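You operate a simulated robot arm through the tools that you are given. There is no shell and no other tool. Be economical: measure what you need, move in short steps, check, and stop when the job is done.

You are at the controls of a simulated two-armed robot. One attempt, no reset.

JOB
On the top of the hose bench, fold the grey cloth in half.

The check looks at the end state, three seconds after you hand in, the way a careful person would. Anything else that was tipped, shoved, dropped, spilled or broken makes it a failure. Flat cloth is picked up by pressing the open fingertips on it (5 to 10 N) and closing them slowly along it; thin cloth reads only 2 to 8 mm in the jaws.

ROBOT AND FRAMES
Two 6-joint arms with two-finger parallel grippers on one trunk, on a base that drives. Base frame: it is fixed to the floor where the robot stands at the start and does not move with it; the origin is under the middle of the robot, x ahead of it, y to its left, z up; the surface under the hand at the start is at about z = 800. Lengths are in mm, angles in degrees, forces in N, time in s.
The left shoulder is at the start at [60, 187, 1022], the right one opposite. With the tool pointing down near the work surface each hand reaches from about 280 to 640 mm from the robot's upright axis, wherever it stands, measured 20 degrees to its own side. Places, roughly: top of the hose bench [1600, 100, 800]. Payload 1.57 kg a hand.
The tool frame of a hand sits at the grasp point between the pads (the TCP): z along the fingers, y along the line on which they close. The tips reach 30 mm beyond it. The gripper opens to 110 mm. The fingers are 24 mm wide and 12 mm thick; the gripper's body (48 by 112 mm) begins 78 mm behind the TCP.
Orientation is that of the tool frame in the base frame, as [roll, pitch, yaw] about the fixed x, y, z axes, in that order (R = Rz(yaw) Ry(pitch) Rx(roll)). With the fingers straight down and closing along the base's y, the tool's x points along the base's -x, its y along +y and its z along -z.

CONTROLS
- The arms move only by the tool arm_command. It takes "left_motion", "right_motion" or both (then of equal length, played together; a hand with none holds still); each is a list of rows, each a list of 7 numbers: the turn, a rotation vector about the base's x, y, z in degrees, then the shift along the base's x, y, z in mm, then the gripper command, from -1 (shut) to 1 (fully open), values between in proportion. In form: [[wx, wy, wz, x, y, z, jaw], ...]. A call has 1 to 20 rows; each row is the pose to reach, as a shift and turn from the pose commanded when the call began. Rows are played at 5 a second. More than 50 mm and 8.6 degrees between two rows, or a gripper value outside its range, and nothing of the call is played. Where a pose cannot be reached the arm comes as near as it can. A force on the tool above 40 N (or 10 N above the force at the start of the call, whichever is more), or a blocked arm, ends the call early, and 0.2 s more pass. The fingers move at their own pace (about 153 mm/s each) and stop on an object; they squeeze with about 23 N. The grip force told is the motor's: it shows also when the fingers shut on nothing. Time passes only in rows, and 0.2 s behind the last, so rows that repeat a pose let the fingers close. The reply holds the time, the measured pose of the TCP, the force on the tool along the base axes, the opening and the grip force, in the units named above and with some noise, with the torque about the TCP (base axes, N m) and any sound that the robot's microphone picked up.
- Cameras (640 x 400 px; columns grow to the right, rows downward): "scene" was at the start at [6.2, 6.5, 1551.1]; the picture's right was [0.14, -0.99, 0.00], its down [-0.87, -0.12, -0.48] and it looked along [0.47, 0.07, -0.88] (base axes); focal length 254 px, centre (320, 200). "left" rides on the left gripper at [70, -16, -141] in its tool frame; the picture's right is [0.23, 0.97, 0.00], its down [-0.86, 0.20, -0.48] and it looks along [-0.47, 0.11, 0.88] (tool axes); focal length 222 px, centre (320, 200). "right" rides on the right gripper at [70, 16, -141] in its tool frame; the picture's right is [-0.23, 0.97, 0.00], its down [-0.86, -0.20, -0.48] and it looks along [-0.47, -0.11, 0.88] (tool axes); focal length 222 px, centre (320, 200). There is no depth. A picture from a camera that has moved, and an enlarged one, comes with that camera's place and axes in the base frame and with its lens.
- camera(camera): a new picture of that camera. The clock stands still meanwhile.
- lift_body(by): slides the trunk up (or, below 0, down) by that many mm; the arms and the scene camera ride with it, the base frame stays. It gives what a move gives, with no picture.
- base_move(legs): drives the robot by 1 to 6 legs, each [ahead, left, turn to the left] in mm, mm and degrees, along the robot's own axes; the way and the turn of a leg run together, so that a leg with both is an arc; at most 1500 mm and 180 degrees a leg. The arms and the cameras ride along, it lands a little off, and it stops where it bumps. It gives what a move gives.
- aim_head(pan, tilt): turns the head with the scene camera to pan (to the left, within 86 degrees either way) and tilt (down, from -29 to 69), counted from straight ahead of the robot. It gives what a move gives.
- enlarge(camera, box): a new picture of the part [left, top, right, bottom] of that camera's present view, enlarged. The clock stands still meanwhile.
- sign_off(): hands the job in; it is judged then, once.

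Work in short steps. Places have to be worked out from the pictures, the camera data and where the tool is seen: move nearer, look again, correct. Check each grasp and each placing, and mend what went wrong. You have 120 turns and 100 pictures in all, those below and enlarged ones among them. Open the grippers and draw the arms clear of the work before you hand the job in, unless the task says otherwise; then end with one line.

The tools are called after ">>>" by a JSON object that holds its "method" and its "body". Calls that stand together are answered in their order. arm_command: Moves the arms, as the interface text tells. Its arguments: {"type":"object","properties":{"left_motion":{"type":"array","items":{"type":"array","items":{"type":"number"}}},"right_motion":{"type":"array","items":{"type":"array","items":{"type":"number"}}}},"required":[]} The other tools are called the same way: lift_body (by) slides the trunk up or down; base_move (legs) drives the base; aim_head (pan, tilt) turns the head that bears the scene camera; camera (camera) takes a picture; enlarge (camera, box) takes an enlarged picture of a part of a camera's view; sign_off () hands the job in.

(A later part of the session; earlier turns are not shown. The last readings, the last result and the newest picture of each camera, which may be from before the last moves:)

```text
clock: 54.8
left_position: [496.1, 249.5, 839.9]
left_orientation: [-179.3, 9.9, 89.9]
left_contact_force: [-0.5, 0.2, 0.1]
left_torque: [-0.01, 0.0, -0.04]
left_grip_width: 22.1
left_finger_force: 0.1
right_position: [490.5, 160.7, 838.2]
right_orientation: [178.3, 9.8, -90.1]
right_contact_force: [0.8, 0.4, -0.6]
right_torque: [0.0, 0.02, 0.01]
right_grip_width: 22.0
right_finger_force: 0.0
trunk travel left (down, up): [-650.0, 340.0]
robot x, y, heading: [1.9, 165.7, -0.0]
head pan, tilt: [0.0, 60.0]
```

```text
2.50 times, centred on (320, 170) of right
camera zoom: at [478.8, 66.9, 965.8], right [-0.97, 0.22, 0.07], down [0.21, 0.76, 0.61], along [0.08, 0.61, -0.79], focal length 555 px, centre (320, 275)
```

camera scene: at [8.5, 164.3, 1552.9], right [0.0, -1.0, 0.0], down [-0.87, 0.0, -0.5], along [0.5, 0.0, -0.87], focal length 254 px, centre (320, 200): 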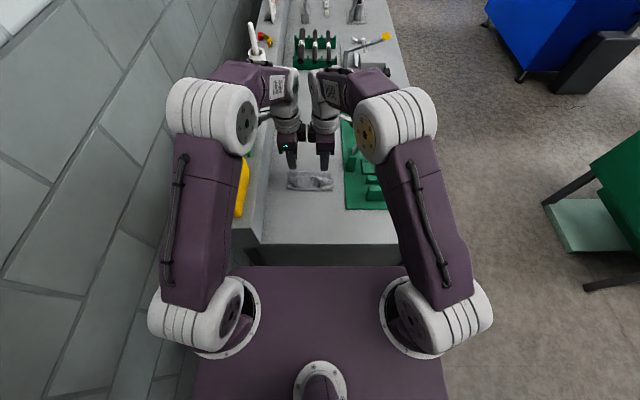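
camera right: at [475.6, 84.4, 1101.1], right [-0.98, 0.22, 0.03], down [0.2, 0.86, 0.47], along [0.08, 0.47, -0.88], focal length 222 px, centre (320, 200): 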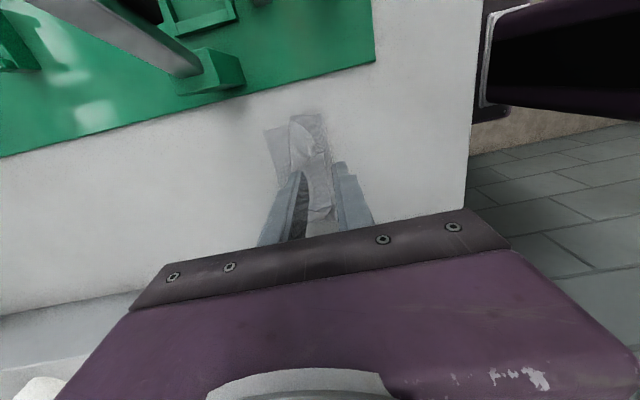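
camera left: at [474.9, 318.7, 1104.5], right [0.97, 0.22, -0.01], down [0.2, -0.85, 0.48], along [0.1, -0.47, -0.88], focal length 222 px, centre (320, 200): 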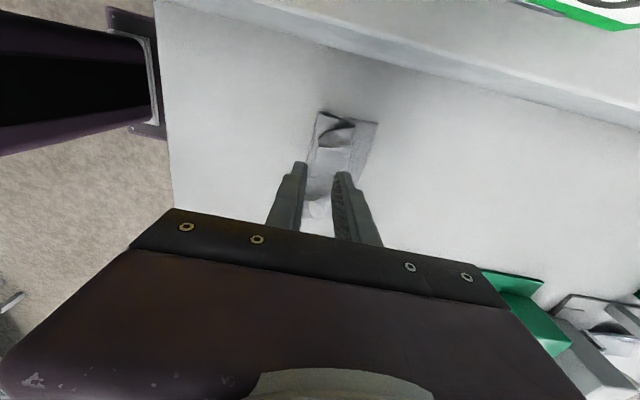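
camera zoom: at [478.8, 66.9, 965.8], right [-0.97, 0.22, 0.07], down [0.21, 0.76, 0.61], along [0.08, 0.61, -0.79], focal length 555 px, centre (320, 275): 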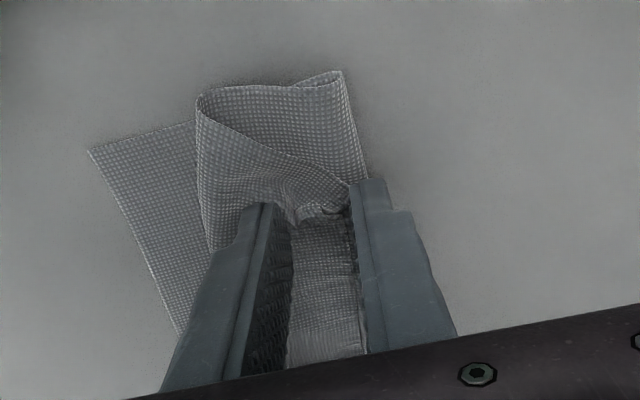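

Both pairs of fingers straddle the flap's free edge. I go 3 mm lower and close slowly.

>>> {"method": "arm_command", "body": {"left_motion": [[0, 0, 0, 0, 0, -3, -0.6], [0, 0, 0, 0, 0, -3, -0.66], [0, 0, 0, 0, 0, -3, -0.72], [0, 0, 0, 0, 0, -3, -0.78], [0, 0, 0, 0, 0, -3, -0.84], [0, 0, 0, 0, 0, -3, -0.9], [0, 0, 0, 0, 0, -3, -1], [0, 0, 0, 0, 0, -3, -1], [0, 0, 0, 0, 0, -3, -1]], "right_motion": [[0, 0, 0, 0, 0, -3, -0.6], [0, 0, 0, 0, 0, -3, -0.66], [0, 0, 0, 0, 0, -3, -0.72], [0, 0, 0, 0, 0, -3, -0.78], [0, 0, 0, 0, 0, -3, -0.84], [0, 0, 0, 0, 0, -3, -0.9], [0, 0, 0, 0, 0, -3, -1], [0, 0, 0, 0, 0, -3, -1], [0, 0, 0, 0, 0, -3, -1]]}}

>>> {"method": "enlarge", "body": {"camera": "left", "box": [220, 90, 420, 250]}}

>>> {"method": "enlarge", "body": {"camera": "right", "box": [220, 90, 420, 250]}}

```text
clock: 56.8
left_position: [494.1, 250.7, 835.9]
left_orientation: [-179.3, 10.1, 89.9]
left_contact_force: [0.5, -0.1, 0.2]
left_torque: [-0.02, 0.01, 0.01]
left_grip_width: 1.8
left_finger_force: 22.9
right_position: [489.8, 159.9, 835.6]
right_orientation: [178.4, 9.8, -89.9]
right_contact_force: [1.5, 0.4, 2.7]
right_torque: [0.03, -0.02, 0.03]
right_grip_width: 2.0
right_finger_force: 22.6
trunk travel left (down, up): [-650.0, 340.0]
robot x, y, heading: [-0.9, 165.1, -0.3]
head pan, tilt: [0.0, 60.0]
```

```text
2.50 times, centred on (320, 170) of left
camera zoom: at [480.4, 343.0, 962.5], right [0.97, 0.22, -0.05], down [0.2, -0.76, 0.62], along [0.1, -0.61, -0.78], focal length 555 px, centre (320, 275)
```

zoom: 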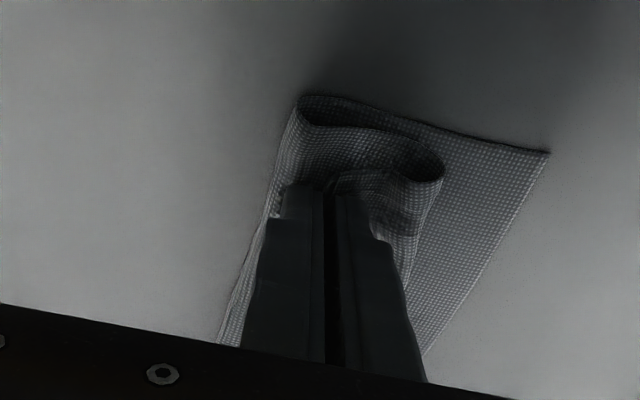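

```text
2.50 times, centred on (320, 170) of right
camera zoom: at [478.0, 66.7, 962.6], right [-0.97, 0.22, 0.07], down [0.21, 0.76, 0.61], along [0.08, 0.61, -0.79], focal length 555 px, centre (320, 275)
```

zoom: 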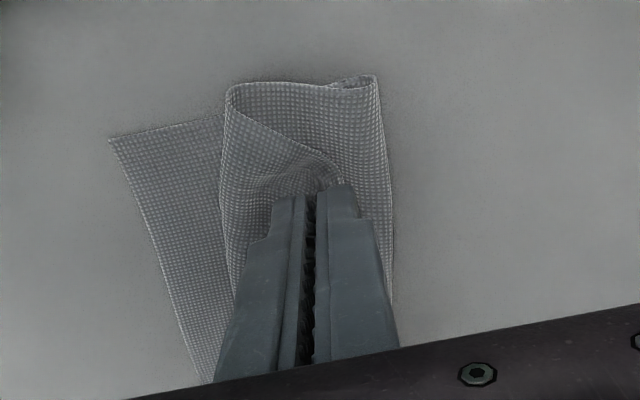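

Grips read 1.8 and 2.0 mm. I lift 25 mm and look at what came up.

>>> {"method": "arm_command", "body": {"left_motion": [[0, 0, 0, 3, 0, 8, -1], [0, 0, 0, 8, 0, 16, -1], [0, 0, 0, 13, 0, 25, -1], [0, 0, 0, 13, 0, 25, -1]], "right_motion": [[0, 0, 0, 3, 0, 8, -1], [0, 0, 0, 8, 0, 16, -1], [0, 0, 0, 13, 0, 25, -1], [0, 0, 0, 13, 0, 25, -1]]}}

>>> {"method": "enlarge", "body": {"camera": "left", "box": [220, 90, 420, 250]}}

>>> {"method": "enlarge", "body": {"camera": "right", "box": [220, 90, 420, 250]}}

```text
clock: 57.8
left_position: [506.5, 249.2, 860.8]
left_orientation: [-179.3, 10.0, 89.9]
left_contact_force: [0.7, 0.0, 0.0]
left_torque: [-0.01, 0.0, -0.02]
left_grip_width: 2.1
left_finger_force: 23.3
right_position: [504.1, 160.3, 860.2]
right_orientation: [178.3, 9.8, -89.9]
right_contact_force: [0.9, 0.3, -0.6]
right_torque: [0.01, 0.01, -0.02]
right_grip_width: 2.2
right_finger_force: 23.6
trunk travel left (down, up): [-650.0, 340.0]
robot x, y, heading: [0.5, 169.3, -0.1]
head pan, tilt: [0.0, 60.0]
```

```text
2.50 times, centred on (320, 170) of left
camera zoom: at [493.3, 342.9, 987.9], right [0.97, 0.22, -0.05], down [0.2, -0.76, 0.62], along [0.1, -0.61, -0.78], focal length 555 px, centre (320, 275)
```

zoom: 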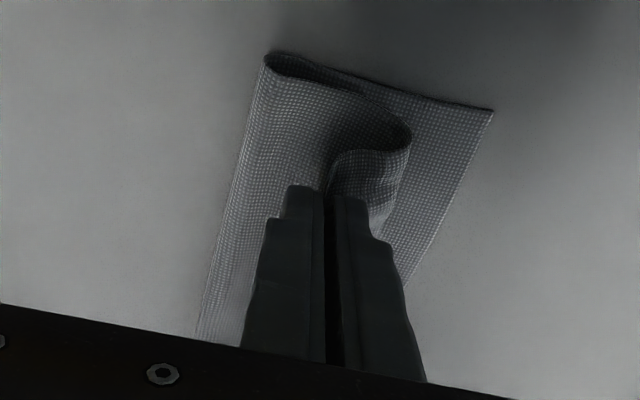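

```text
2.50 times, centred on (320, 170) of right
camera zoom: at [491.8, 66.0, 987.9], right [-0.97, 0.22, 0.07], down [0.21, 0.76, 0.61], along [0.08, 0.61, -0.79], focal length 555 px, centre (320, 275)
```

zoom: 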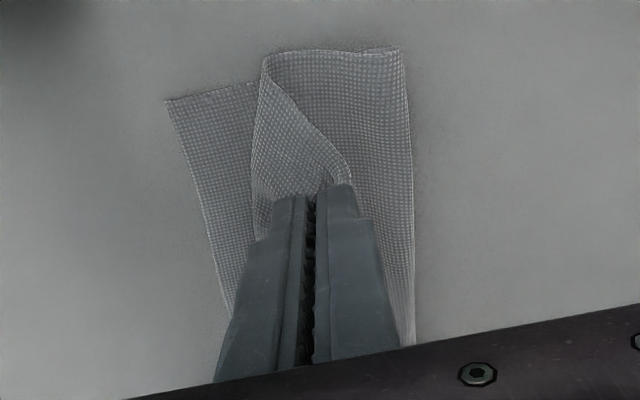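

The held edge now points upward and the flap is lifting away cleanly. I carry it forward over the crest to x≈575, lowering toward the far edge.

>>> {"method": "arm_command", "body": {"left_motion": [[0, 0, 0, 15, 0, 14, -1], [0, 0, 0, 32, 0, 22, -1], [0, 0, 0, 48, 0, 22, -1], [0, 0, 0, 60, 0, 14, -1], [0, 0, 0, 68, 0, 2, -1], [0, 0, 0, 68, 0, -8, -1], [0, 0, 0, 68, 0, -8, -1]], "right_motion": [[0, 0, 0, 15, 0, 14, -1], [0, 0, 0, 32, 0, 22, -1], [0, 0, 0, 48, 0, 22, -1], [0, 0, 0, 60, 0, 14, -1], [0, 0, 0, 68, 0, 2, -1], [0, 0, 0, 68, 0, -8, -1], [0, 0, 0, 68, 0, -8, -1]]}}

>>> {"method": "enlarge", "body": {"camera": "left", "box": [180, 70, 420, 250]}}

>>> {"method": "enlarge", "body": {"camera": "scene", "box": [275, 145, 345, 195]}}

```text
clock: 59.4
left_position: [575.0, 249.5, 852.8]
left_orientation: [-179.2, 10.0, 89.9]
left_contact_force: [-0.1, -0.2, 1.1]
left_torque: [-0.01, 0.0, -0.01]
left_grip_width: 1.9
left_finger_force: 23.2
right_position: [571.7, 159.3, 851.5]
right_orientation: [178.3, 9.8, -89.9]
right_contact_force: [-0.7, 0.3, 0.0]
right_torque: [0.0, 0.0, 0.04]
right_grip_width: 2.0
right_finger_force: 22.7
trunk travel left (down, up): [-650.0, 340.0]
robot x, y, heading: [0.9, 166.0, -0.1]
head pan, tilt: [0.0, 60.0]
```

```text
2.22 times, centred on (300, 160) of left
camera zoom: at [560.8, 341.9, 978.7], right [0.97, 0.22, -0.05], down [0.2, -0.76, 0.62], along [0.1, -0.61, -0.78], focal length 494 px, centre (364, 289)
```

zoom: 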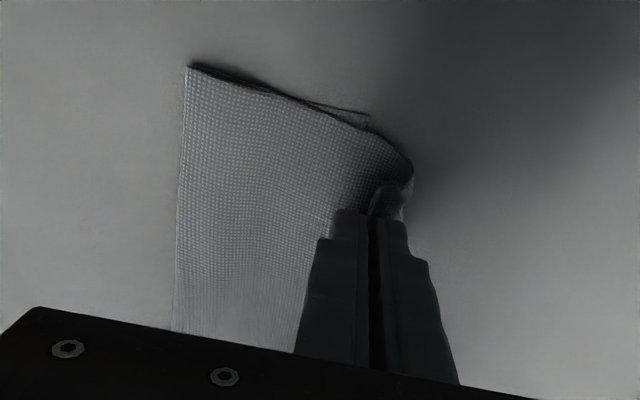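

```text
8.00 times, centred on (310, 170) of scene
camera zoom: at [8.6, 164.5, 1552.9], right [0.0, -1.0, 0.0], down [-0.87, 0.0, -0.5], along [0.5, 0.0, -0.87], focal length 2030 px, centre (400, 440)
```

zoom: 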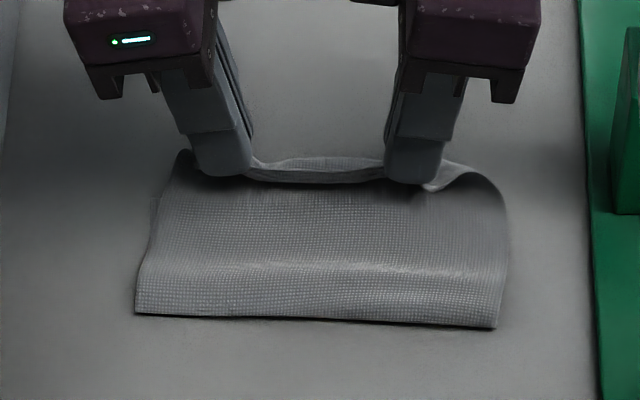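

The flap is over; now the bight is at x≈500, so I bring the edge back and down to x≈545 so the bight rolls back toward the middle.

>>> {"method": "arm_command", "body": {"left_motion": [[0, 0, 0, -6, 0, -2, -1], [0, 0, 0, -13, 0, -5, -1], [0, 0, 0, -20, 0, -8, -1], [0, 0, 0, -27, 0, -10, -1], [0, 0, 0, -32, 0, -12, -1], [0, 0, 0, -32, 0, -12, -1]], "right_motion": [[0, 0, 0, -6, 0, -2, -1], [0, 0, 0, -13, 0, -5, -1], [0, 0, 0, -20, 0, -8, -1], [0, 0, 0, -27, 0, -10, -1], [0, 0, 0, -32, 0, -12, -1], [0, 0, 0, -32, 0, -12, -1]]}}

>>> {"method": "enlarge", "body": {"camera": "left", "box": [180, 70, 420, 250]}}

>>> {"method": "enlarge", "body": {"camera": "scene", "box": [275, 145, 345, 195]}}

```text
clock: 60.8
left_position: [543.1, 250.6, 840.5]
left_orientation: [-179.1, 10.0, 90.0]
left_contact_force: [0.9, -0.2, 0.9]
left_torque: [-0.03, -0.02, 0.01]
left_grip_width: 1.9
left_finger_force: 22.9
right_position: [539.2, 159.4, 838.4]
right_orientation: [178.4, 9.7, -89.9]
right_contact_force: [-0.1, 0.5, 0.6]
right_torque: [-0.02, 0.02, 0.0]
right_grip_width: 1.8
right_finger_force: 22.7
trunk travel left (down, up): [-650.0, 340.0]
robot x, y, heading: [-0.7, 165.0, 0.3]
head pan, tilt: [0.0, 60.0]
```

```text
2.22 times, centred on (300, 160) of left
camera zoom: at [528.7, 342.2, 967.5], right [0.97, 0.22, -0.05], down [0.2, -0.76, 0.62], along [0.1, -0.61, -0.78], focal length 494 px, centre (364, 289)
```

zoom: 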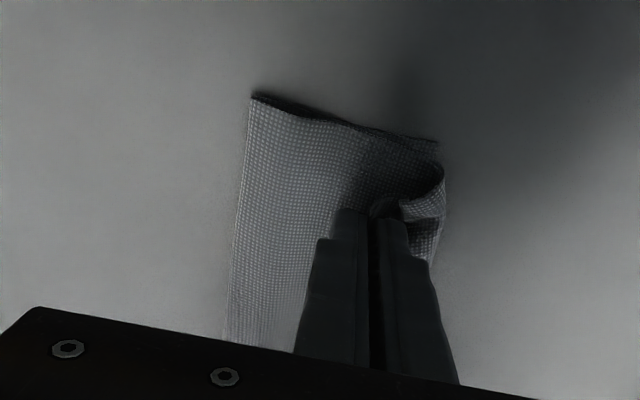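

```text
8.00 times, centred on (310, 170) of scene
camera zoom: at [8.7, 164.5, 1552.9], right [0.0, -1.0, 0.0], down [-0.87, 0.0, -0.5], along [0.5, 0.0, -0.87], focal length 2030 px, centre (400, 440)
```

zoom: 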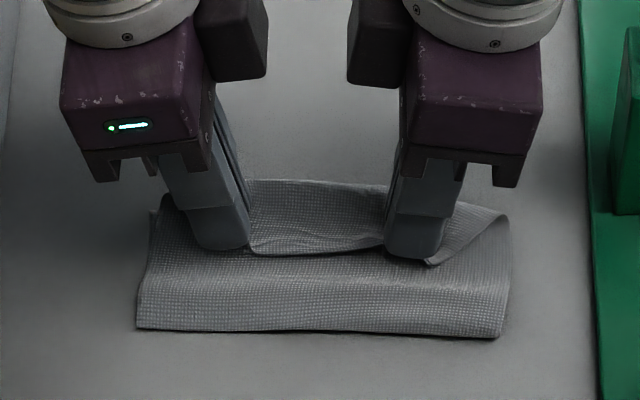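

Pulling back just re-curls the edge. I move it forward again to x≈568 and set it right down, then look before releasing.

>>> {"method": "arm_command", "body": {"left_motion": [[0, 0, 0, 5, 0, 15, -1], [0, 0, 0, 15, 0, 25, -1], [0, 0, 0, 26, 0, 22, -1], [0, 0, 0, 30, 0, 12, -1], [0, 0, 0, 30, 0, 3, -1], [0, 0, 0, 27, 0, -3, -1], [0, 0, 0, 25, 0, -5, -1], [0, 0, 0, 25, 0, -5, -1]], "right_motion": [[0, 0, 0, 5, 0, 15, -1], [0, 0, 0, 15, 0, 25, -1], [0, 0, 0, 26, 0, 22, -1], [0, 0, 0, 30, 0, 12, -1], [0, 0, 0, 30, 0, 3, -1], [0, 0, 0, 27, 0, -2, -1], [0, 0, 0, 25, 0, -3, -1], [0, 0, 0, 25, 0, -3, -1]]}}

>>> {"method": "enlarge", "body": {"camera": "left", "box": [180, 70, 420, 250]}}

>>> {"method": "enlarge", "body": {"camera": "scene", "box": [275, 145, 345, 195]}}

```text
clock: 62.5
left_position: [568.6, 250.1, 836.5]
left_orientation: [-179.3, 10.1, 89.9]
left_contact_force: [1.0, 0.8, 1.8]
left_torque: [0.01, 0.01, 0.0]
left_grip_width: 2.0
left_finger_force: 23.1
right_position: [565.4, 159.0, 837.6]
right_orientation: [178.3, 9.8, -89.7]
right_contact_force: [0.8, -0.8, -0.9]
right_torque: [0.03, 0.0, -0.02]
right_grip_width: 2.1
right_finger_force: 23.4
trunk travel left (down, up): [-650.0, 340.0]
robot x, y, heading: [-2.3, 162.8, 0.3]
head pan, tilt: [0.0, 60.0]
```

```text
2.22 times, centred on (300, 160) of left
camera zoom: at [554.2, 342.3, 962.2], right [0.97, 0.22, -0.05], down [0.2, -0.76, 0.62], along [0.1, -0.61, -0.78], focal length 494 px, centre (364, 289)
```

zoom: 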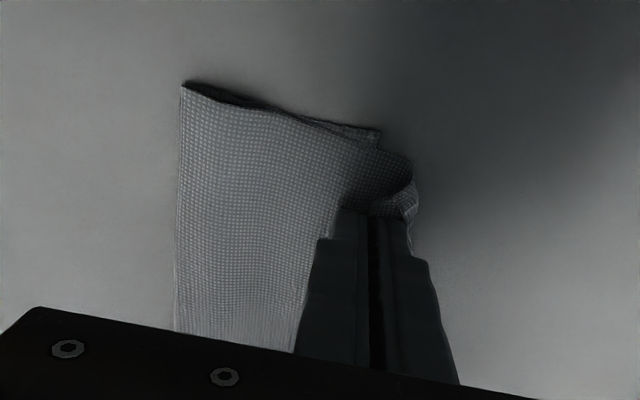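

```text
8.00 times, centred on (310, 170) of scene
camera zoom: at [8.4, 164.5, 1552.9], right [0.0, -1.0, 0.0], down [-0.87, 0.0, -0.5], along [0.5, 0.0, -0.87], focal length 2030 px, centre (400, 440)
```

zoom: 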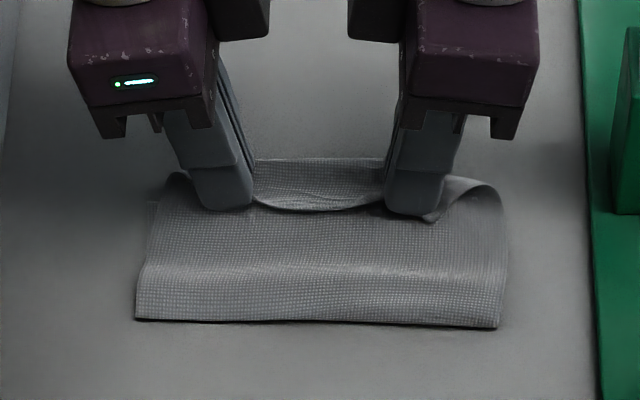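

The fold sits at x≈500 with the bottom edge at 564, so the top layer is long. I'll extend the edge forward to straighten the curl, release it flat, then drag the top layer back with the fingertips.

>>> {"method": "arm_command", "body": {"left_motion": [[0, 0, 0, 6, 0, 10, -1], [0, 0, 0, 16, 0, 14, -1], [0, 0, 0, 26, 0, 12, -1], [0, 0, 0, 34, 0, 8, -1], [0, 0, 0, 38, 0, 4, -1], [0, 0, 0, 38, 0, 4, -1]], "right_motion": [[0, 0, 0, 6, 0, 10, -1], [0, 0, 0, 16, 0, 14, -1], [0, 0, 0, 26, 0, 12, -1], [0, 0, 0, 34, 0, 8, -1], [0, 0, 0, 38, 0, 4, -1], [0, 0, 0, 38, 0, 4, -1]]}}

>>> {"method": "enlarge", "body": {"camera": "left", "box": [180, 70, 420, 250]}}

>>> {"method": "enlarge", "body": {"camera": "scene", "box": [275, 145, 345, 195]}}

```text
clock: 64.0
left_position: [591.9, 252.3, 842.8]
left_orientation: [-179.2, 10.1, 89.9]
left_contact_force: [0.1, -2.3, -0.2]
left_torque: [-0.07, 0.03, -0.01]
left_grip_width: 2.1
left_finger_force: 23.3
left hand out of reach, approached as far as the arm can: row 4, 5, 6
right_position: [578.5, 149.5, 843.2]
right_orientation: [178.4, 9.8, -89.8]
right_contact_force: [1.7, 3.3, 1.8]
right_torque: [-0.2, 0.09, 0.11]
right_grip_width: 1.7
right_finger_force: 23.2
right hand out of reach, approached as far as the arm can: row 2, 3, 4, 5, 6
trunk travel left (down, up): [-650.0, 340.0]
robot x, y, heading: [2.7, 167.7, 0.1]
head pan, tilt: [0.0, 60.0]
```

```text
2.22 times, centred on (300, 160) of left
camera zoom: at [577.8, 345.0, 969.1], right [0.97, 0.22, -0.05], down [0.2, -0.76, 0.62], along [0.1, -0.61, -0.78], focal length 494 px, centre (364, 289)
```

zoom: 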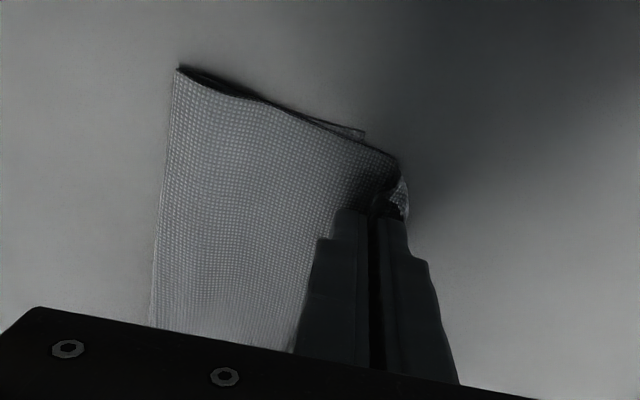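

```text
8.00 times, centred on (310, 170) of scene
camera zoom: at [8.6, 164.9, 1552.9], right [0.0, -1.0, 0.0], down [-0.87, 0.0, -0.5], along [0.5, 0.0, -0.87], focal length 2030 px, centre (400, 440)
```

zoom: 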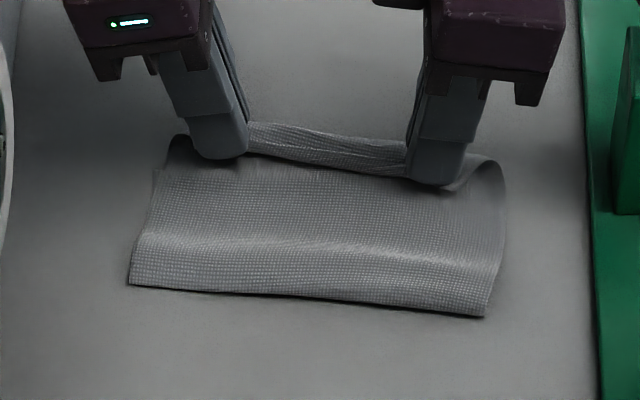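

Much of the apparent mismatch is just the big round bight. Bottom edge is now ≈583 and held edge ≈590, so I back off a little, set the edge down and release, then lift clear to look.

>>> {"method": "arm_command", "body": {"left_motion": [[0, 0, 0, -5, -1, -2, -1], [0, 0, 0, -10, -2, -4, -1], [0, 0, 0, -10, -2, -6, -1], [0, 0, 0, -10, -2, -6, -0.85], [0, 0, 0, -10, -2, -6, -0.7], [0, 0, 0, -10, -2, -6, -0.6], [0, 0, 0, -10, -2, 15, -0.6], [0, 0, 0, -15, 5, 50, -0.6], [0, 0, 0, -40, 20, 90, -0.6], [0, 0, 0, -80, 30, 125, -0.6], [0, 0, 0, -120, 35, 150, -0.6]], "right_motion": [[0, 0, 0, 0, 3, -2, -1], [0, 0, 0, 0, 5, -4, -1], [0, 0, 0, 0, 5, -6, -1], [0, 0, 0, 0, 5, -6, -0.85], [0, 0, 0, 0, 5, -6, -0.7], [0, 0, 0, 0, 5, -6, -0.6], [0, 0, 0, 0, 5, 15, -0.6], [0, 0, 0, -5, -2, 50, -0.6], [0, 0, 0, -30, -20, 90, -0.6], [0, 0, 0, -70, -40, 125, -0.6], [0, 0, 0, -110, -55, 150, -0.6]]}}

>>> {"method": "enlarge", "body": {"camera": "scene", "box": [275, 145, 345, 195]}}

>>> {"method": "enlarge", "body": {"camera": "left", "box": [240, 40, 440, 240]}}

```text
refused: row 9 steps farther than a row can; nothing moved
```

```text
8.00 times, centred on (310, 170) of scene
camera zoom: at [8.6, 164.9, 1552.9], right [0.0, -1.0, 0.0], down [-0.87, 0.0, -0.5], along [0.5, 0.0, -0.87], focal length 2030 px, centre (400, 440)
```

zoom: 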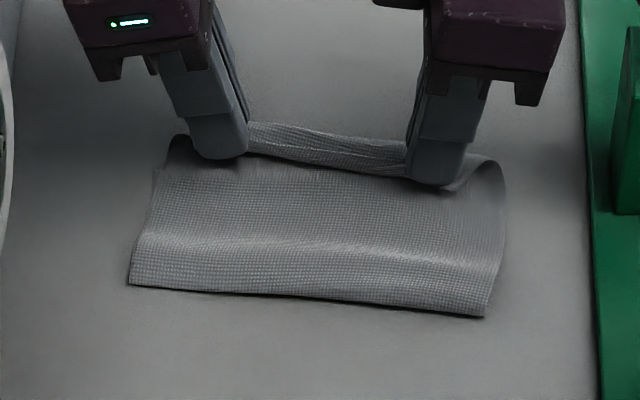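

```text
2.00 times, centred on (340, 140) of left
camera zoom: at [577.8, 345.0, 969.1], right [0.97, 0.22, -0.05], down [0.2, -0.76, 0.62], along [0.1, -0.61, -0.78], focal length 444 px, centre (280, 320)
```

zoom: 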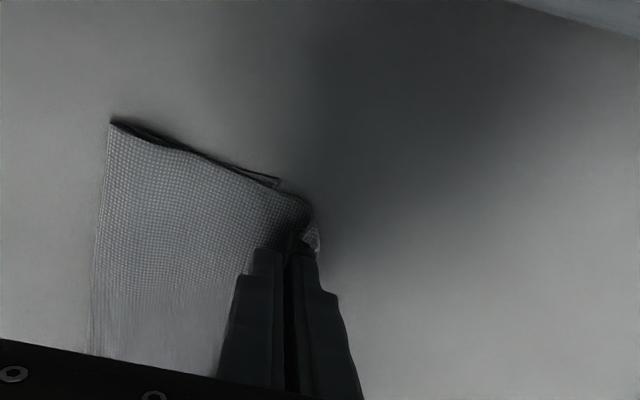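

The call was refused for step size. I redo it with smaller steps, and from the commanded (slightly unreachable) pose account for ~25 mm of extra setback.

>>> {"method": "arm_command", "body": {"left_motion": [[0, 0, 0, -12, 0, -2, -1], [0, 0, 0, -24, 0, -4, -1], [0, 0, 0, -26, 0, -5, -1], [0, 0, 0, -26, 0, -5, -0.85], [0, 0, 0, -26, 0, -5, -0.7], [0, 0, 0, -26, 0, -5, -0.6], [0, 0, 0, -26, 0, 15, -0.6], [0, 0, 0, -30, 3, 45, -0.6], [0, 0, 0, -50, 10, 75, -0.6], [0, 0, 0, -80, 15, 100, -0.6], [0, 0, 0, -110, 20, 125, -0.6], [0, 0, 0, -140, 25, 145, -0.6]], "right_motion": [[0, 0, 0, -12, 0, -2, -1], [0, 0, 0, -23, 0, -4, -1], [0, 0, 0, -25, 0, -5, -1], [0, 0, 0, -25, 0, -5, -0.85], [0, 0, 0, -25, 0, -5, -0.7], [0, 0, 0, -25, 0, -5, -0.6], [0, 0, 0, -25, 0, 15, -0.6], [0, 0, 0, -29, -3, 45, -0.6], [0, 0, 0, -50, -10, 75, -0.6], [0, 0, 0, -80, -20, 100, -0.6], [0, 0, 0, -110, -30, 125, -0.6], [0, 0, 0, -140, -40, 145, -0.6]]}}

>>> {"method": "enlarge", "body": {"camera": "scene", "box": [275, 145, 345, 195]}}

>>> {"method": "enlarge", "body": {"camera": "left", "box": [240, 40, 440, 240]}}

```text
clock: 66.5
left_position: [448.8, 276.8, 987.6]
left_orientation: [-179.5, 10.0, 89.9]
left_contact_force: [-0.2, -0.1, 0.5]
left_torque: [0.0, 0.01, 0.02]
left_grip_width: 21.9
left_finger_force: 0.0
right_position: [435.3, 110.2, 987.7]
right_orientation: [178.4, 9.8, -89.8]
right_contact_force: [0.0, -0.1, -0.2]
right_torque: [-0.02, -0.06, -0.02]
right_grip_width: 22.1
right_finger_force: 0.0
trunk travel left (down, up): [-650.0, 340.0]
robot x, y, heading: [1.6, 167.8, 0.1]
head pan, tilt: [0.0, 60.0]
```

```text
8.00 times, centred on (310, 170) of scene
camera zoom: at [4.8, 164.3, 1552.8], right [0.0, -1.0, 0.0], down [-0.86, 0.0, -0.5], along [0.5, 0.0, -0.86], focal length 2030 px, centre (400, 440)
```

zoom: 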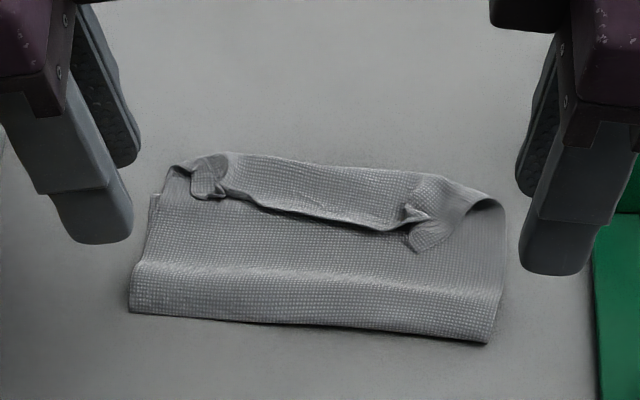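

```text
2.00 times, centred on (340, 140) of left
camera zoom: at [434.4, 369.8, 1114.7], right [0.97, 0.22, -0.05], down [0.2, -0.76, 0.62], along [0.1, -0.61, -0.78], focal length 444 px, centre (280, 320)
```

zoom: 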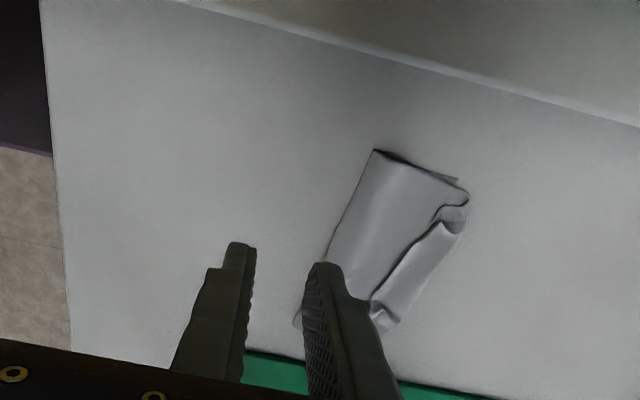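

Better: only a ~25 mm flap is left curled back (crest ≈584, fold ≈497, bottom edge ≈570). Next I press closed fingertips on the top layer and drag it toward me to roll the fold back; first I position just above.

>>> {"method": "arm_command", "body": {"left_motion": [[0, 0, 0, 30, -8, 0, -1], [0, 0, 0, 60, -16, -10, -1], [0, 0, 0, 85, -26, -40, -1], [0, 0, 0, 93, -26, -85, -1], [0, 0, 0, 93, -26, -125, -1], [0, 0, 0, 93, -26, -147, -1], [0, 0, 0, 93, -26, -151, -1]], "right_motion": [[0, 0, 0, 30, 15, 0, -1], [0, 0, 0, 60, 30, -10, -1], [0, 0, 0, 85, 45, -40, -1], [0, 0, 0, 95, 50, -85, -1], [0, 0, 0, 95, 50, -125, -1], [0, 0, 0, 95, 50, -147, -1], [0, 0, 0, 95, 50, -151, -1]]}}

```text
clock: 68.2
left_position: [542.8, 251.8, 835.5]
left_orientation: [-179.3, 10.1, 89.8]
left_contact_force: [-0.4, 0.4, -0.9]
left_torque: [0.04, 0.0, 0.02]
left_grip_width: 0.0
left_finger_force: 21.6
right_position: [531.7, 160.5, 837.5]
right_orientation: [178.3, 9.8, -89.8]
right_contact_force: [-0.4, -0.4, 0.0]
right_torque: [0.0, 0.0, -0.01]
right_grip_width: 0.0
right_finger_force: 21.3
trunk travel left (down, up): [-650.0, 340.0]
robot x, y, heading: [-2.1, 167.8, -0.0]
head pan, tilt: [0.0, 60.0]
```

No contact force yet; I lower a few millimetres more.

>>> {"method": "arm_command", "body": {"left_motion": [[0, 0, 0, 0, 0, -2, -1], [0, 0, 0, 0, 0, -3.5, -1]], "right_motion": [[0, 0, 0, 0, 0, -2, -1], [0, 0, 0, 0, 0, -4, -1]]}}

```text
clock: 68.8
left_position: [544.2, 250.4, 833.3]
left_orientation: [-179.3, 10.0, 89.9]
left_contact_force: [-1.3, 0.1, 0.4]
left_torque: [-0.01, 0.02, -0.03]
left_grip_width: 0.1
left_finger_force: 21.0
right_position: [532.5, 159.5, 833.3]
right_orientation: [178.3, 9.8, -89.8]
right_contact_force: [-0.1, 0.4, 3.3]
right_torque: [-0.01, -0.06, -0.01]
right_grip_width: 0.1
right_finger_force: 21.3
trunk travel left (down, up): [-650.0, 340.0]
robot x, y, heading: [1.4, 167.5, 0.0]
head pan, tilt: [0.0, 60.0]
```

The right touches at 3.3 N; the left needs about 1 mm. I press lightly and drag 20 mm toward me.

>>> {"method": "arm_command", "body": {"left_motion": [[0, 0, 0, 0, 0, -1.3, -1], [0, 0, 0, -5, 0, -1.3, -1], [0, 0, 0, -10, 0, -1.3, -1], [0, 0, 0, -15, 0, -1.3, -1], [0, 0, 0, -20, 0, -1.3, -1]], "right_motion": [[0, 0, 0, 0, 0, -0.4, -1], [0, 0, 0, -5, 0, -0.4, -1], [0, 0, 0, -10, 0, -0.4, -1], [0, 0, 0, -15, 0, -0.4, -1], [0, 0, 0, -20, 0, -0.4, -1]]}}

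>>> {"method": "enlarge", "body": {"camera": "scene", "box": [275, 145, 345, 195]}}

```text
clock: 70.0
left_position: [523.7, 251.9, 832.9]
left_orientation: [-179.3, 10.0, 89.9]
left_contact_force: [0.4, 0.5, 9.1]
left_torque: [0.09, -0.06, -0.02]
left_grip_width: 0.0
left_finger_force: 21.2
right_position: [510.6, 160.7, 833.3]
right_orientation: [178.4, 9.7, -89.9]
right_contact_force: [0.8, -0.1, 4.8]
right_torque: [-0.02, -0.07, 0.01]
right_grip_width: 0.0
right_finger_force: 21.1
trunk travel left (down, up): [-650.0, 340.0]
robot x, y, heading: [-0.4, 163.4, 0.3]
head pan, tilt: [0.0, 60.0]
```

```text
8.00 times, centred on (310, 170) of scene
camera zoom: at [6.8, 164.3, 1552.9], right [0.0, -1.0, 0.0], down [-0.87, 0.0, -0.5], along [0.5, 0.0, -0.87], focal length 2030 px, centre (400, 440)
```

zoom: 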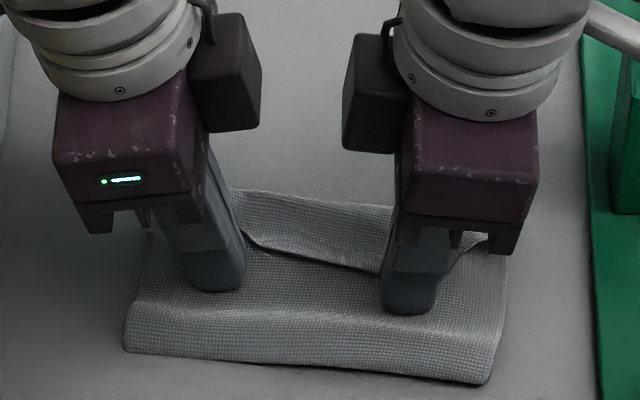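

The whole cloth slid back about 22 mm without rolling, so dragging won't shift the fold. Better plan: lay the cloth flat again, pinch it along its midline with both yawed hands, lift so both halves hang together, and lay it down folded. First I raise the hands and look at the flap edge.

>>> {"method": "arm_command", "body": {"left_motion": [[0, 0, 0, 0, 0, 30, -0.6], [0, 0, 0, 0, 5, 70, -0.6], [0, 0, 0, -30, 15, 100, -0.6], [0, 0, 0, -60, 30, 125, -0.6], [0, 0, 0, -60, 30, 125, -0.6]], "right_motion": [[0, 0, 0, 0, 0, 30, -0.6], [0, 0, 0, 0, -5, 70, -0.6], [0, 0, 0, -30, -20, 100, -0.6], [0, 0, 0, -60, -40, 125, -0.6], [0, 0, 0, -60, -40, 125, -0.6]]}}

>>> {"method": "enlarge", "body": {"camera": "scene", "box": [275, 145, 345, 195]}}

```text
clock: 71.2
left_position: [466.5, 280.3, 958.0]
left_orientation: [-179.1, 10.1, 89.9]
left_contact_force: [1.2, 0.8, 0.3]
left_torque: [0.02, 0.01, 0.01]
left_grip_width: 22.0
left_finger_force: 0.1
right_position: [453.3, 119.5, 955.8]
right_orientation: [178.2, 9.8, -89.8]
right_contact_force: [-0.1, -0.2, 1.4]
right_torque: [0.0, 0.08, -0.03]
right_grip_width: 22.2
right_finger_force: 0.0
trunk travel left (down, up): [-650.0, 340.0]
robot x, y, heading: [-1.7, 164.3, 0.1]
head pan, tilt: [0.0, 60.0]
```

```text
8.00 times, centred on (310, 170) of scene
camera zoom: at [11.4, 164.7, 1552.8], right [0.0, -1.0, 0.0], down [-0.87, 0.0, -0.5], along [0.5, 0.0, -0.87], focal length 2030 px, centre (400, 440)
```

zoom: 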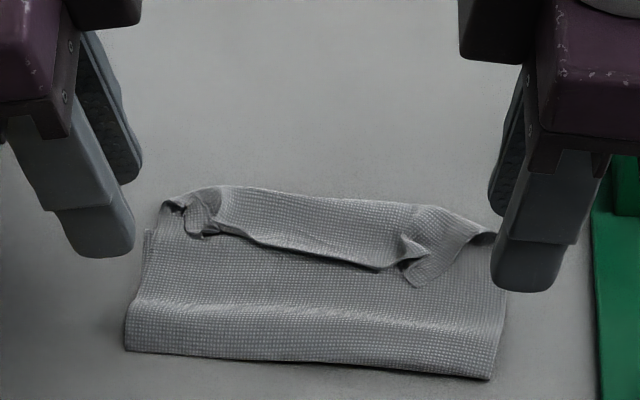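

Flap edge is at about x≈545 near y=248 (left) and x≈520 near y=162 (right). I straddle those edges with the open fingers.

>>> {"method": "arm_command", "body": {"left_motion": [[0, 0, 0, 30, -9, 0, -0.6], [0, 0, 0, 60, -18, 0, -0.6], [0, 0, 0, 84, -27, -10, -0.6], [0, 0, 0, 84, -27, -50, -0.6], [0, 0, 0, 84, -27, -90, -0.6], [0, 0, 0, 84, -27, -115, -0.6], [0, 0, 0, 84, -27, -121, -0.6], [0, 0, 0, 84, -27, -121, -0.6]], "right_motion": [[0, 0, 0, 25, 13, 0, -0.6], [0, 0, 0, 50, 26, 0, -0.6], [0, 0, 0, 74, 39, -10, -0.6], [0, 0, 0, 74, 39, -50, -0.6], [0, 0, 0, 74, 39, -90, -0.6], [0, 0, 0, 74, 39, -113, -0.6], [0, 0, 0, 74, 39, -119, -0.6], [0, 0, 0, 74, 39, -119, -0.6]]}}

>>> {"method": "enlarge", "body": {"camera": "left", "box": [220, 90, 420, 250]}}

>>> {"method": "enlarge", "body": {"camera": "right", "box": [220, 90, 420, 250]}}

```text
clock: 73.0
left_position: [548.6, 253.4, 836.6]
left_orientation: [-179.2, 10.0, 89.9]
left_contact_force: [-0.6, 0.1, 0.2]
left_torque: [-0.03, -0.04, -0.02]
left_grip_width: 22.1
left_finger_force: 0.1
right_position: [525.8, 158.4, 837.6]
right_orientation: [178.2, 9.8, -89.9]
right_contact_force: [-0.7, 0.2, 0.4]
right_torque: [0.01, 0.02, 0.0]
right_grip_width: 22.1
right_finger_force: 0.1
trunk travel left (down, up): [-650.0, 340.0]
robot x, y, heading: [-1.9, 167.7, 0.3]
head pan, tilt: [0.0, 60.0]
```

```text
2.50 times, centred on (320, 170) of left
camera zoom: at [534.3, 346.6, 963.6], right [0.97, 0.22, -0.05], down [0.2, -0.76, 0.62], along [0.1, -0.61, -0.78], focal length 555 px, centre (320, 275)
```

zoom: 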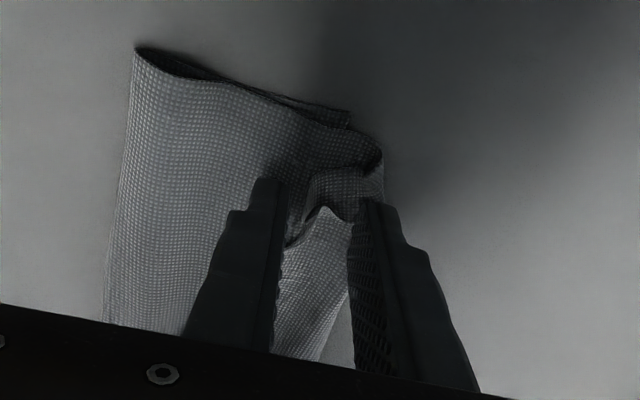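

```text
2.50 times, centred on (320, 170) of right
camera zoom: at [513.9, 65.4, 965.8], right [-0.97, 0.22, 0.07], down [0.21, 0.76, 0.61], along [0.08, 0.61, -0.79], focal length 555 px, centre (320, 275)
```

zoom: 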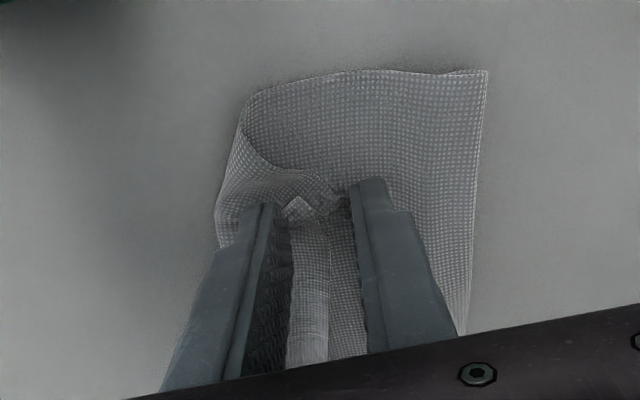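

Both pairs straddle the flap edge. I go 2 mm lower, close slowly and lift 20 mm.

>>> {"method": "arm_command", "body": {"left_motion": [[0, 0, 0, 0, 0, -2, -0.66], [0, 0, 0, 0, 0, -2, -0.72], [0, 0, 0, 0, 0, -2, -0.78], [0, 0, 0, 0, 0, -2, -0.84], [0, 0, 0, 0, 0, -2, -0.9], [0, 0, 0, 0, 0, -2, -1], [0, 0, 0, 0, 0, -2, -1], [0, 0, 0, 0, 0, -2, -1], [0, 0, 0, 0, 0, 8, -1], [0, 0, 0, 0, 0, 20, -1]], "right_motion": [[0, 0, 0, 0, 0, -2.5, -0.66], [0, 0, 0, 0, 0, -2.5, -0.72], [0, 0, 0, 0, 0, -2.5, -0.78], [0, 0, 0, 0, 0, -2.5, -0.84], [0, 0, 0, 0, 0, -2.5, -0.9], [0, 0, 0, 0, 0, -2.5, -1], [0, 0, 0, 0, 0, -2.5, -1], [0, 0, 0, 0, 0, -2.5, -1], [0, 0, 0, 0, 0, 8, -1], [0, 0, 0, 0, 0, 20, -1]]}}

>>> {"method": "enlarge", "body": {"camera": "left", "box": [220, 90, 420, 250]}}

>>> {"method": "enlarge", "body": {"camera": "right", "box": [220, 90, 420, 250]}}

```text
clock: 75.2
left_position: [547.9, 255.8, 857.4]
left_orientation: [-179.3, 10.0, 89.9]
left_contact_force: [0.7, 0.1, 0.5]
left_torque: [-0.02, 0.04, 0.0]
left_grip_width: 1.8
left_finger_force: 23.3
right_position: [526.3, 159.0, 858.5]
right_orientation: [178.3, 9.8, -89.9]
right_contact_force: [0.2, -0.1, -1.4]
right_torque: [-0.01, -0.01, 0.03]
right_grip_width: 1.4
right_finger_force: 23.0
trunk travel left (down, up): [-650.0, 340.0]
robot x, y, heading: [-0.2, 168.6, 0.0]
head pan, tilt: [0.0, 60.0]
```

```text
2.50 times, centred on (320, 170) of left
camera zoom: at [533.7, 347.9, 983.8], right [0.97, 0.22, -0.05], down [0.2, -0.76, 0.62], along [0.1, -0.61, -0.78], focal length 555 px, centre (320, 275)
```

zoom: 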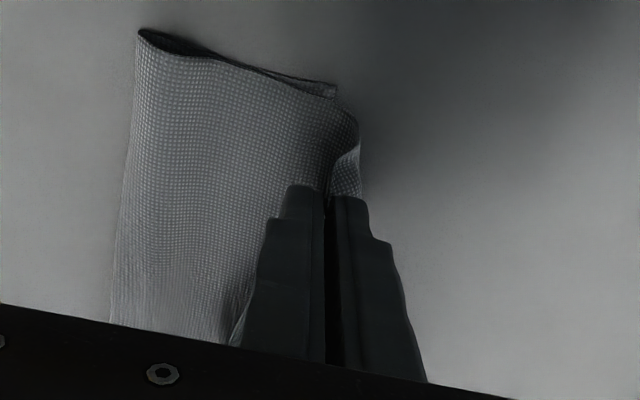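

```text
2.50 times, centred on (320, 170) of right
camera zoom: at [513.9, 65.6, 985.9], right [-0.97, 0.22, 0.07], down [0.21, 0.76, 0.61], along [0.08, 0.61, -0.79], focal length 555 px, centre (320, 275)
```

zoom: 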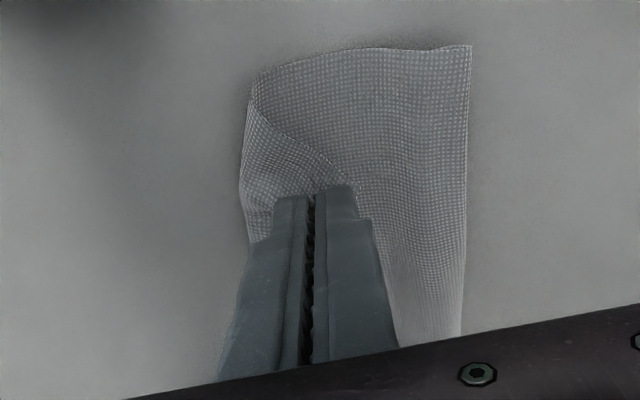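

Both edges are held again. I carry the edge back along a high arc to about x≈358 to lay the cloth flat, straightening the left hand so its camera stays clear of the yellow bin.

>>> {"method": "arm_command", "body": {"left_motion": [[1, 0, 0, -5, -1, 20, -1], [2, 0, 0, -20, -3, 42, -1], [3, 0, 0, -45, -4, 60, -1], [4, 0, 0, -75, -6, 68, -1], [5, 0, 0, -105, -8, 66, -1], [6, 0, 0, -130, -10, 55, -1], [7, 0, 0, -152, -12, 35, -1], [8, 0, 0, -172, -14, 10, -1], [9, 0, 0, -184, -15, -8, -1], [10, 0, 0, -190, -15, -18, -1], [10, 0, 0, -190, -15, -18, -1]], "right_motion": [[0.5, 0, 0, -5, -1, 20, -1], [1, 0, 0, -18, -2, 42, -1], [1.5, 0, 0, -40, -4, 60, -1], [2, 0, 0, -67, -5, 68, -1], [2.5, 0, 0, -94, -7, 66, -1], [3, 0, 0, -116, -9, 55, -1], [3.5, 0, 0, -136, -10, 35, -1], [4, 0, 0, -154, -11, 10, -1], [4.5, 0, 0, -165, -11, -8, -1], [5, 0, 0, -170, -11, -17, -1], [5, 0, 0, -170, -11, -17, -1]]}}

>>> {"method": "camera", "body": {"camera": "left"}}

```text
clock: 77.5
left_position: [358.2, 238.6, 835.8]
left_orientation: [-179.3, 0.1, 89.9]
left_contact_force: [0.0, 0.5, -1.5]
left_torque: [-0.02, 0.0, 0.01]
left_grip_width: 1.9
left_finger_force: 22.6
right_position: [357.0, 146.5, 841.9]
right_orientation: [178.5, 14.8, -89.9]
right_contact_force: [0.0, -0.2, 0.3]
right_torque: [-0.03, -0.02, -0.03]
right_grip_width: 1.3
right_finger_force: 22.9
trunk travel left (down, up): [-650.0, 340.0]
robot x, y, heading: [0.4, 171.1, 0.0]
head pan, tilt: [0.0, 60.0]
```

```text
12 pictures are left
camera left: at [344.1, 307.9, 977.2], right [0.97, 0.23, -0.01], down [0.2, -0.86, 0.48], along [0.1, -0.47, -0.88], focal length 222 px, centre (320, 200)
```

left: 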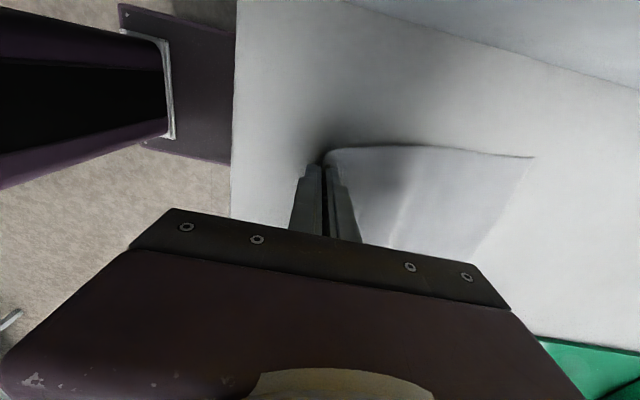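

The cloth is unfolded, with a slack wave remaining (far edge ≈522). I pull 25 mm more toward me to straighten it, release and rise.

>>> {"method": "arm_command", "body": {"left_motion": [[0, 0, 0, -8, 0, -2, -1], [0, 0, 0, -16, 0, -2, -1], [0, 0, 0, -25, 0, -3, -1], [0, 0, 0, -25, 0, -3, -0.8], [0, 0, 0, -25, 0, -3, -0.6], [0, 0, 0, -25, 0, 15, -0.6], [0, 0, 0, -25, 0, 50, -0.6], [0, 0, 0, -25, 0, 90, -0.6], [0, 0, 0, -30, 5, 130, -0.6], [0, 0, 0, -30, 5, 150, -0.6]], "right_motion": [[0, 0, 0, -8, 0, -3, -1], [0, 0, 0, -16, 0, -5, -1], [0, 0, 0, -25, 0, -6, -1], [0, 0, 0, -25, 0, -6, -0.8], [0, 0, 0, -25, 0, -6, -0.6], [0, 0, 0, -25, 0, 15, -0.6], [0, 0, 0, -25, 0, 50, -0.6], [0, 0, 0, -25, -10, 90, -0.6], [0, 0, 0, -30, -40, 120, -0.6], [0, 0, 0, -30, -60, 150, -0.6]]}}

>>> {"method": "enlarge", "body": {"camera": "scene", "box": [260, 160, 370, 230]}}

```text
clock: 79.8
left_position: [328.4, 245.7, 987.0]
left_orientation: [-179.3, 0.0, 89.9]
left_contact_force: [0.1, 0.1, -0.8]
left_torque: [-0.04, -0.01, -0.01]
left_grip_width: 22.1
left_finger_force: 0.1
right_position: [325.5, 86.8, 991.0]
right_orientation: [178.4, 14.8, -89.9]
right_contact_force: [-0.3, -0.4, -0.9]
right_torque: [0.02, 0.01, -0.01]
right_grip_width: 22.1
right_finger_force: 0.1
trunk travel left (down, up): [-650.0, 340.0]
robot x, y, heading: [-0.1, 166.1, 0.3]
head pan, tilt: [0.0, 60.0]
```

```text
5.71 times, centred on (315, 195) of scene
camera zoom: at [7.6, 164.2, 1552.8], right [0.0, -1.0, 0.0], down [-0.87, 0.0, -0.5], along [0.5, 0.0, -0.87], focal length 1450 px, centre (349, 229)
```

zoom: 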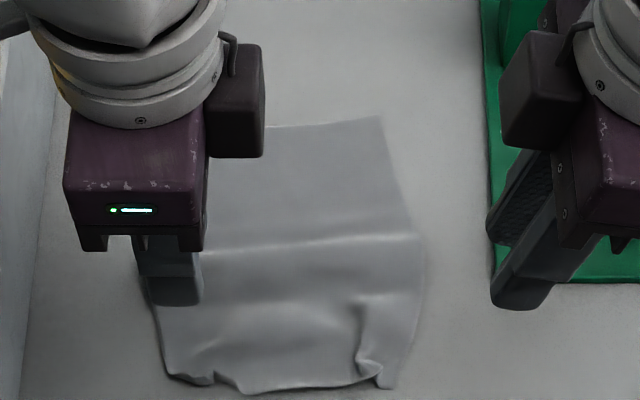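

The cloth is flat-ish again (near edge ≈337, far edge ≈505–521), with the old hump right on its midline at x≈424 (left) to 430 (right). I bring both yawed hands over that hump at y≈250 and y≈160.

>>> {"method": "arm_command", "body": {"left_motion": [[0, 0, 0, 32, 1, 0, -0.45], [0, 0, 0, 64, 2, 0, -0.45], [0, 0, 0, 96, 4, -10, -0.45], [0, 0, 0, 96, 4, -55, -0.45], [0, 0, 0, 96, 4, -100, -0.45], [0, 0, 0, 96, 4, -130, -0.45], [0, 0, 0, 96, 4, -147, -0.45], [0, 0, 0, 96, 4, -147, -0.45]], "right_motion": [[0, 0, 0, 35, 20, 0, -0.45], [0, 0, 0, 70, 43, 0, -0.45], [0, 0, 0, 104, 65, -10, -0.45], [0, 0, 0, 104, 65, -55, -0.45], [0, 0, 0, 104, 65, -100, -0.45], [0, 0, 0, 104, 65, -130, -0.45], [0, 0, 0, 104, 65, -149, -0.45], [0, 0, 0, 104, 65, -149, -0.45]]}}

>>> {"method": "camera", "body": {"camera": "left"}}

>>> {"method": "camera", "body": {"camera": "right"}}

```text
clock: 81.5
left_position: [423.4, 248.3, 841.6]
left_orientation: [-179.2, 0.0, 89.9]
left_contact_force: [0.1, -0.4, -0.5]
left_torque: [0.0, 0.0, -0.04]
left_grip_width: 30.5
left_finger_force: 0.0
right_position: [430.7, 154.3, 843.4]
right_orientation: [178.4, 14.7, -90.0]
right_contact_force: [0.2, 0.2, 0.0]
right_torque: [0.05, 0.0, 0.0]
right_grip_width: 30.2
right_finger_force: 0.0
trunk travel left (down, up): [-650.0, 340.0]
robot x, y, heading: [-1.4, 170.9, 0.1]
head pan, tilt: [0.0, 60.0]
```

```text
10 pictures are left
camera left: at [409.5, 317.4, 982.6], right [0.97, 0.23, -0.01], down [0.2, -0.86, 0.48], along [0.1, -0.47, -0.88], focal length 222 px, centre (320, 200)
```

left: 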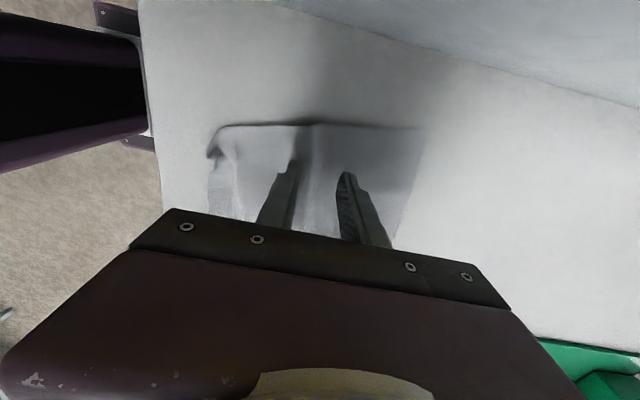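

```text
9 pictures are left
camera right: at [418.3, 50.1, 961.9], right [-0.97, 0.21, 0.08], down [0.21, 0.71, 0.68], along [0.08, 0.68, -0.73], focal length 222 px, centre (320, 200)
```

right: 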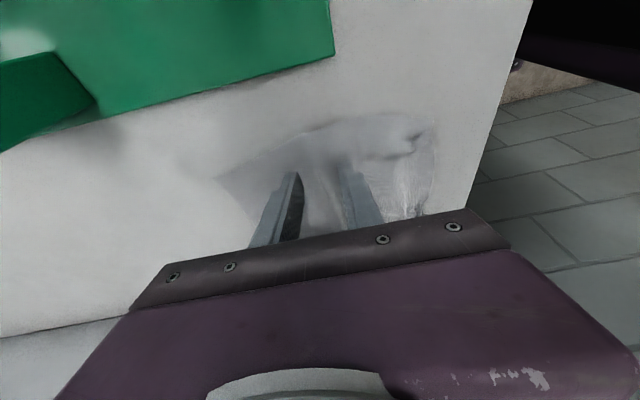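

The left mid-point works out at x≈415 and the right at ≈427, so I nudge both hands back slightly and lower toward contact.

>>> {"method": "arm_command", "body": {"left_motion": [[0, 0, 0, -7, 1, -4, -0.45], [0, 0, 0, -7, 1, -8, -0.45], [0, 0, 0, -7, 1, -9.5, -0.45], [0, 0, 0, -7, 1, -9.5, -0.45]], "right_motion": [[0, 0, 0, -3, 0, -4, -0.45], [0, 0, 0, -3, 0, -8, -0.45], [0, 0, 0, -3, 0, -10, -0.45], [0, 0, 0, -3, 0, -10, -0.45]]}}

```text
clock: 82.5
left_position: [417.4, 250.3, 832.2]
left_orientation: [-179.2, 0.0, 89.9]
left_contact_force: [-0.5, -0.3, 0.3]
left_torque: [0.02, 0.02, 0.02]
left_grip_width: 30.4
left_finger_force: 0.1
right_position: [427.3, 153.1, 833.2]
right_orientation: [178.4, 14.8, -89.8]
right_contact_force: [0.0, -0.1, 5.3]
right_torque: [-0.08, -0.1, -0.04]
right_grip_width: 30.5
right_finger_force: 0.1
trunk travel left (down, up): [-650.0, 340.0]
robot x, y, heading: [-3.1, 168.8, 0.2]
head pan, tilt: [0.0, 60.0]
```

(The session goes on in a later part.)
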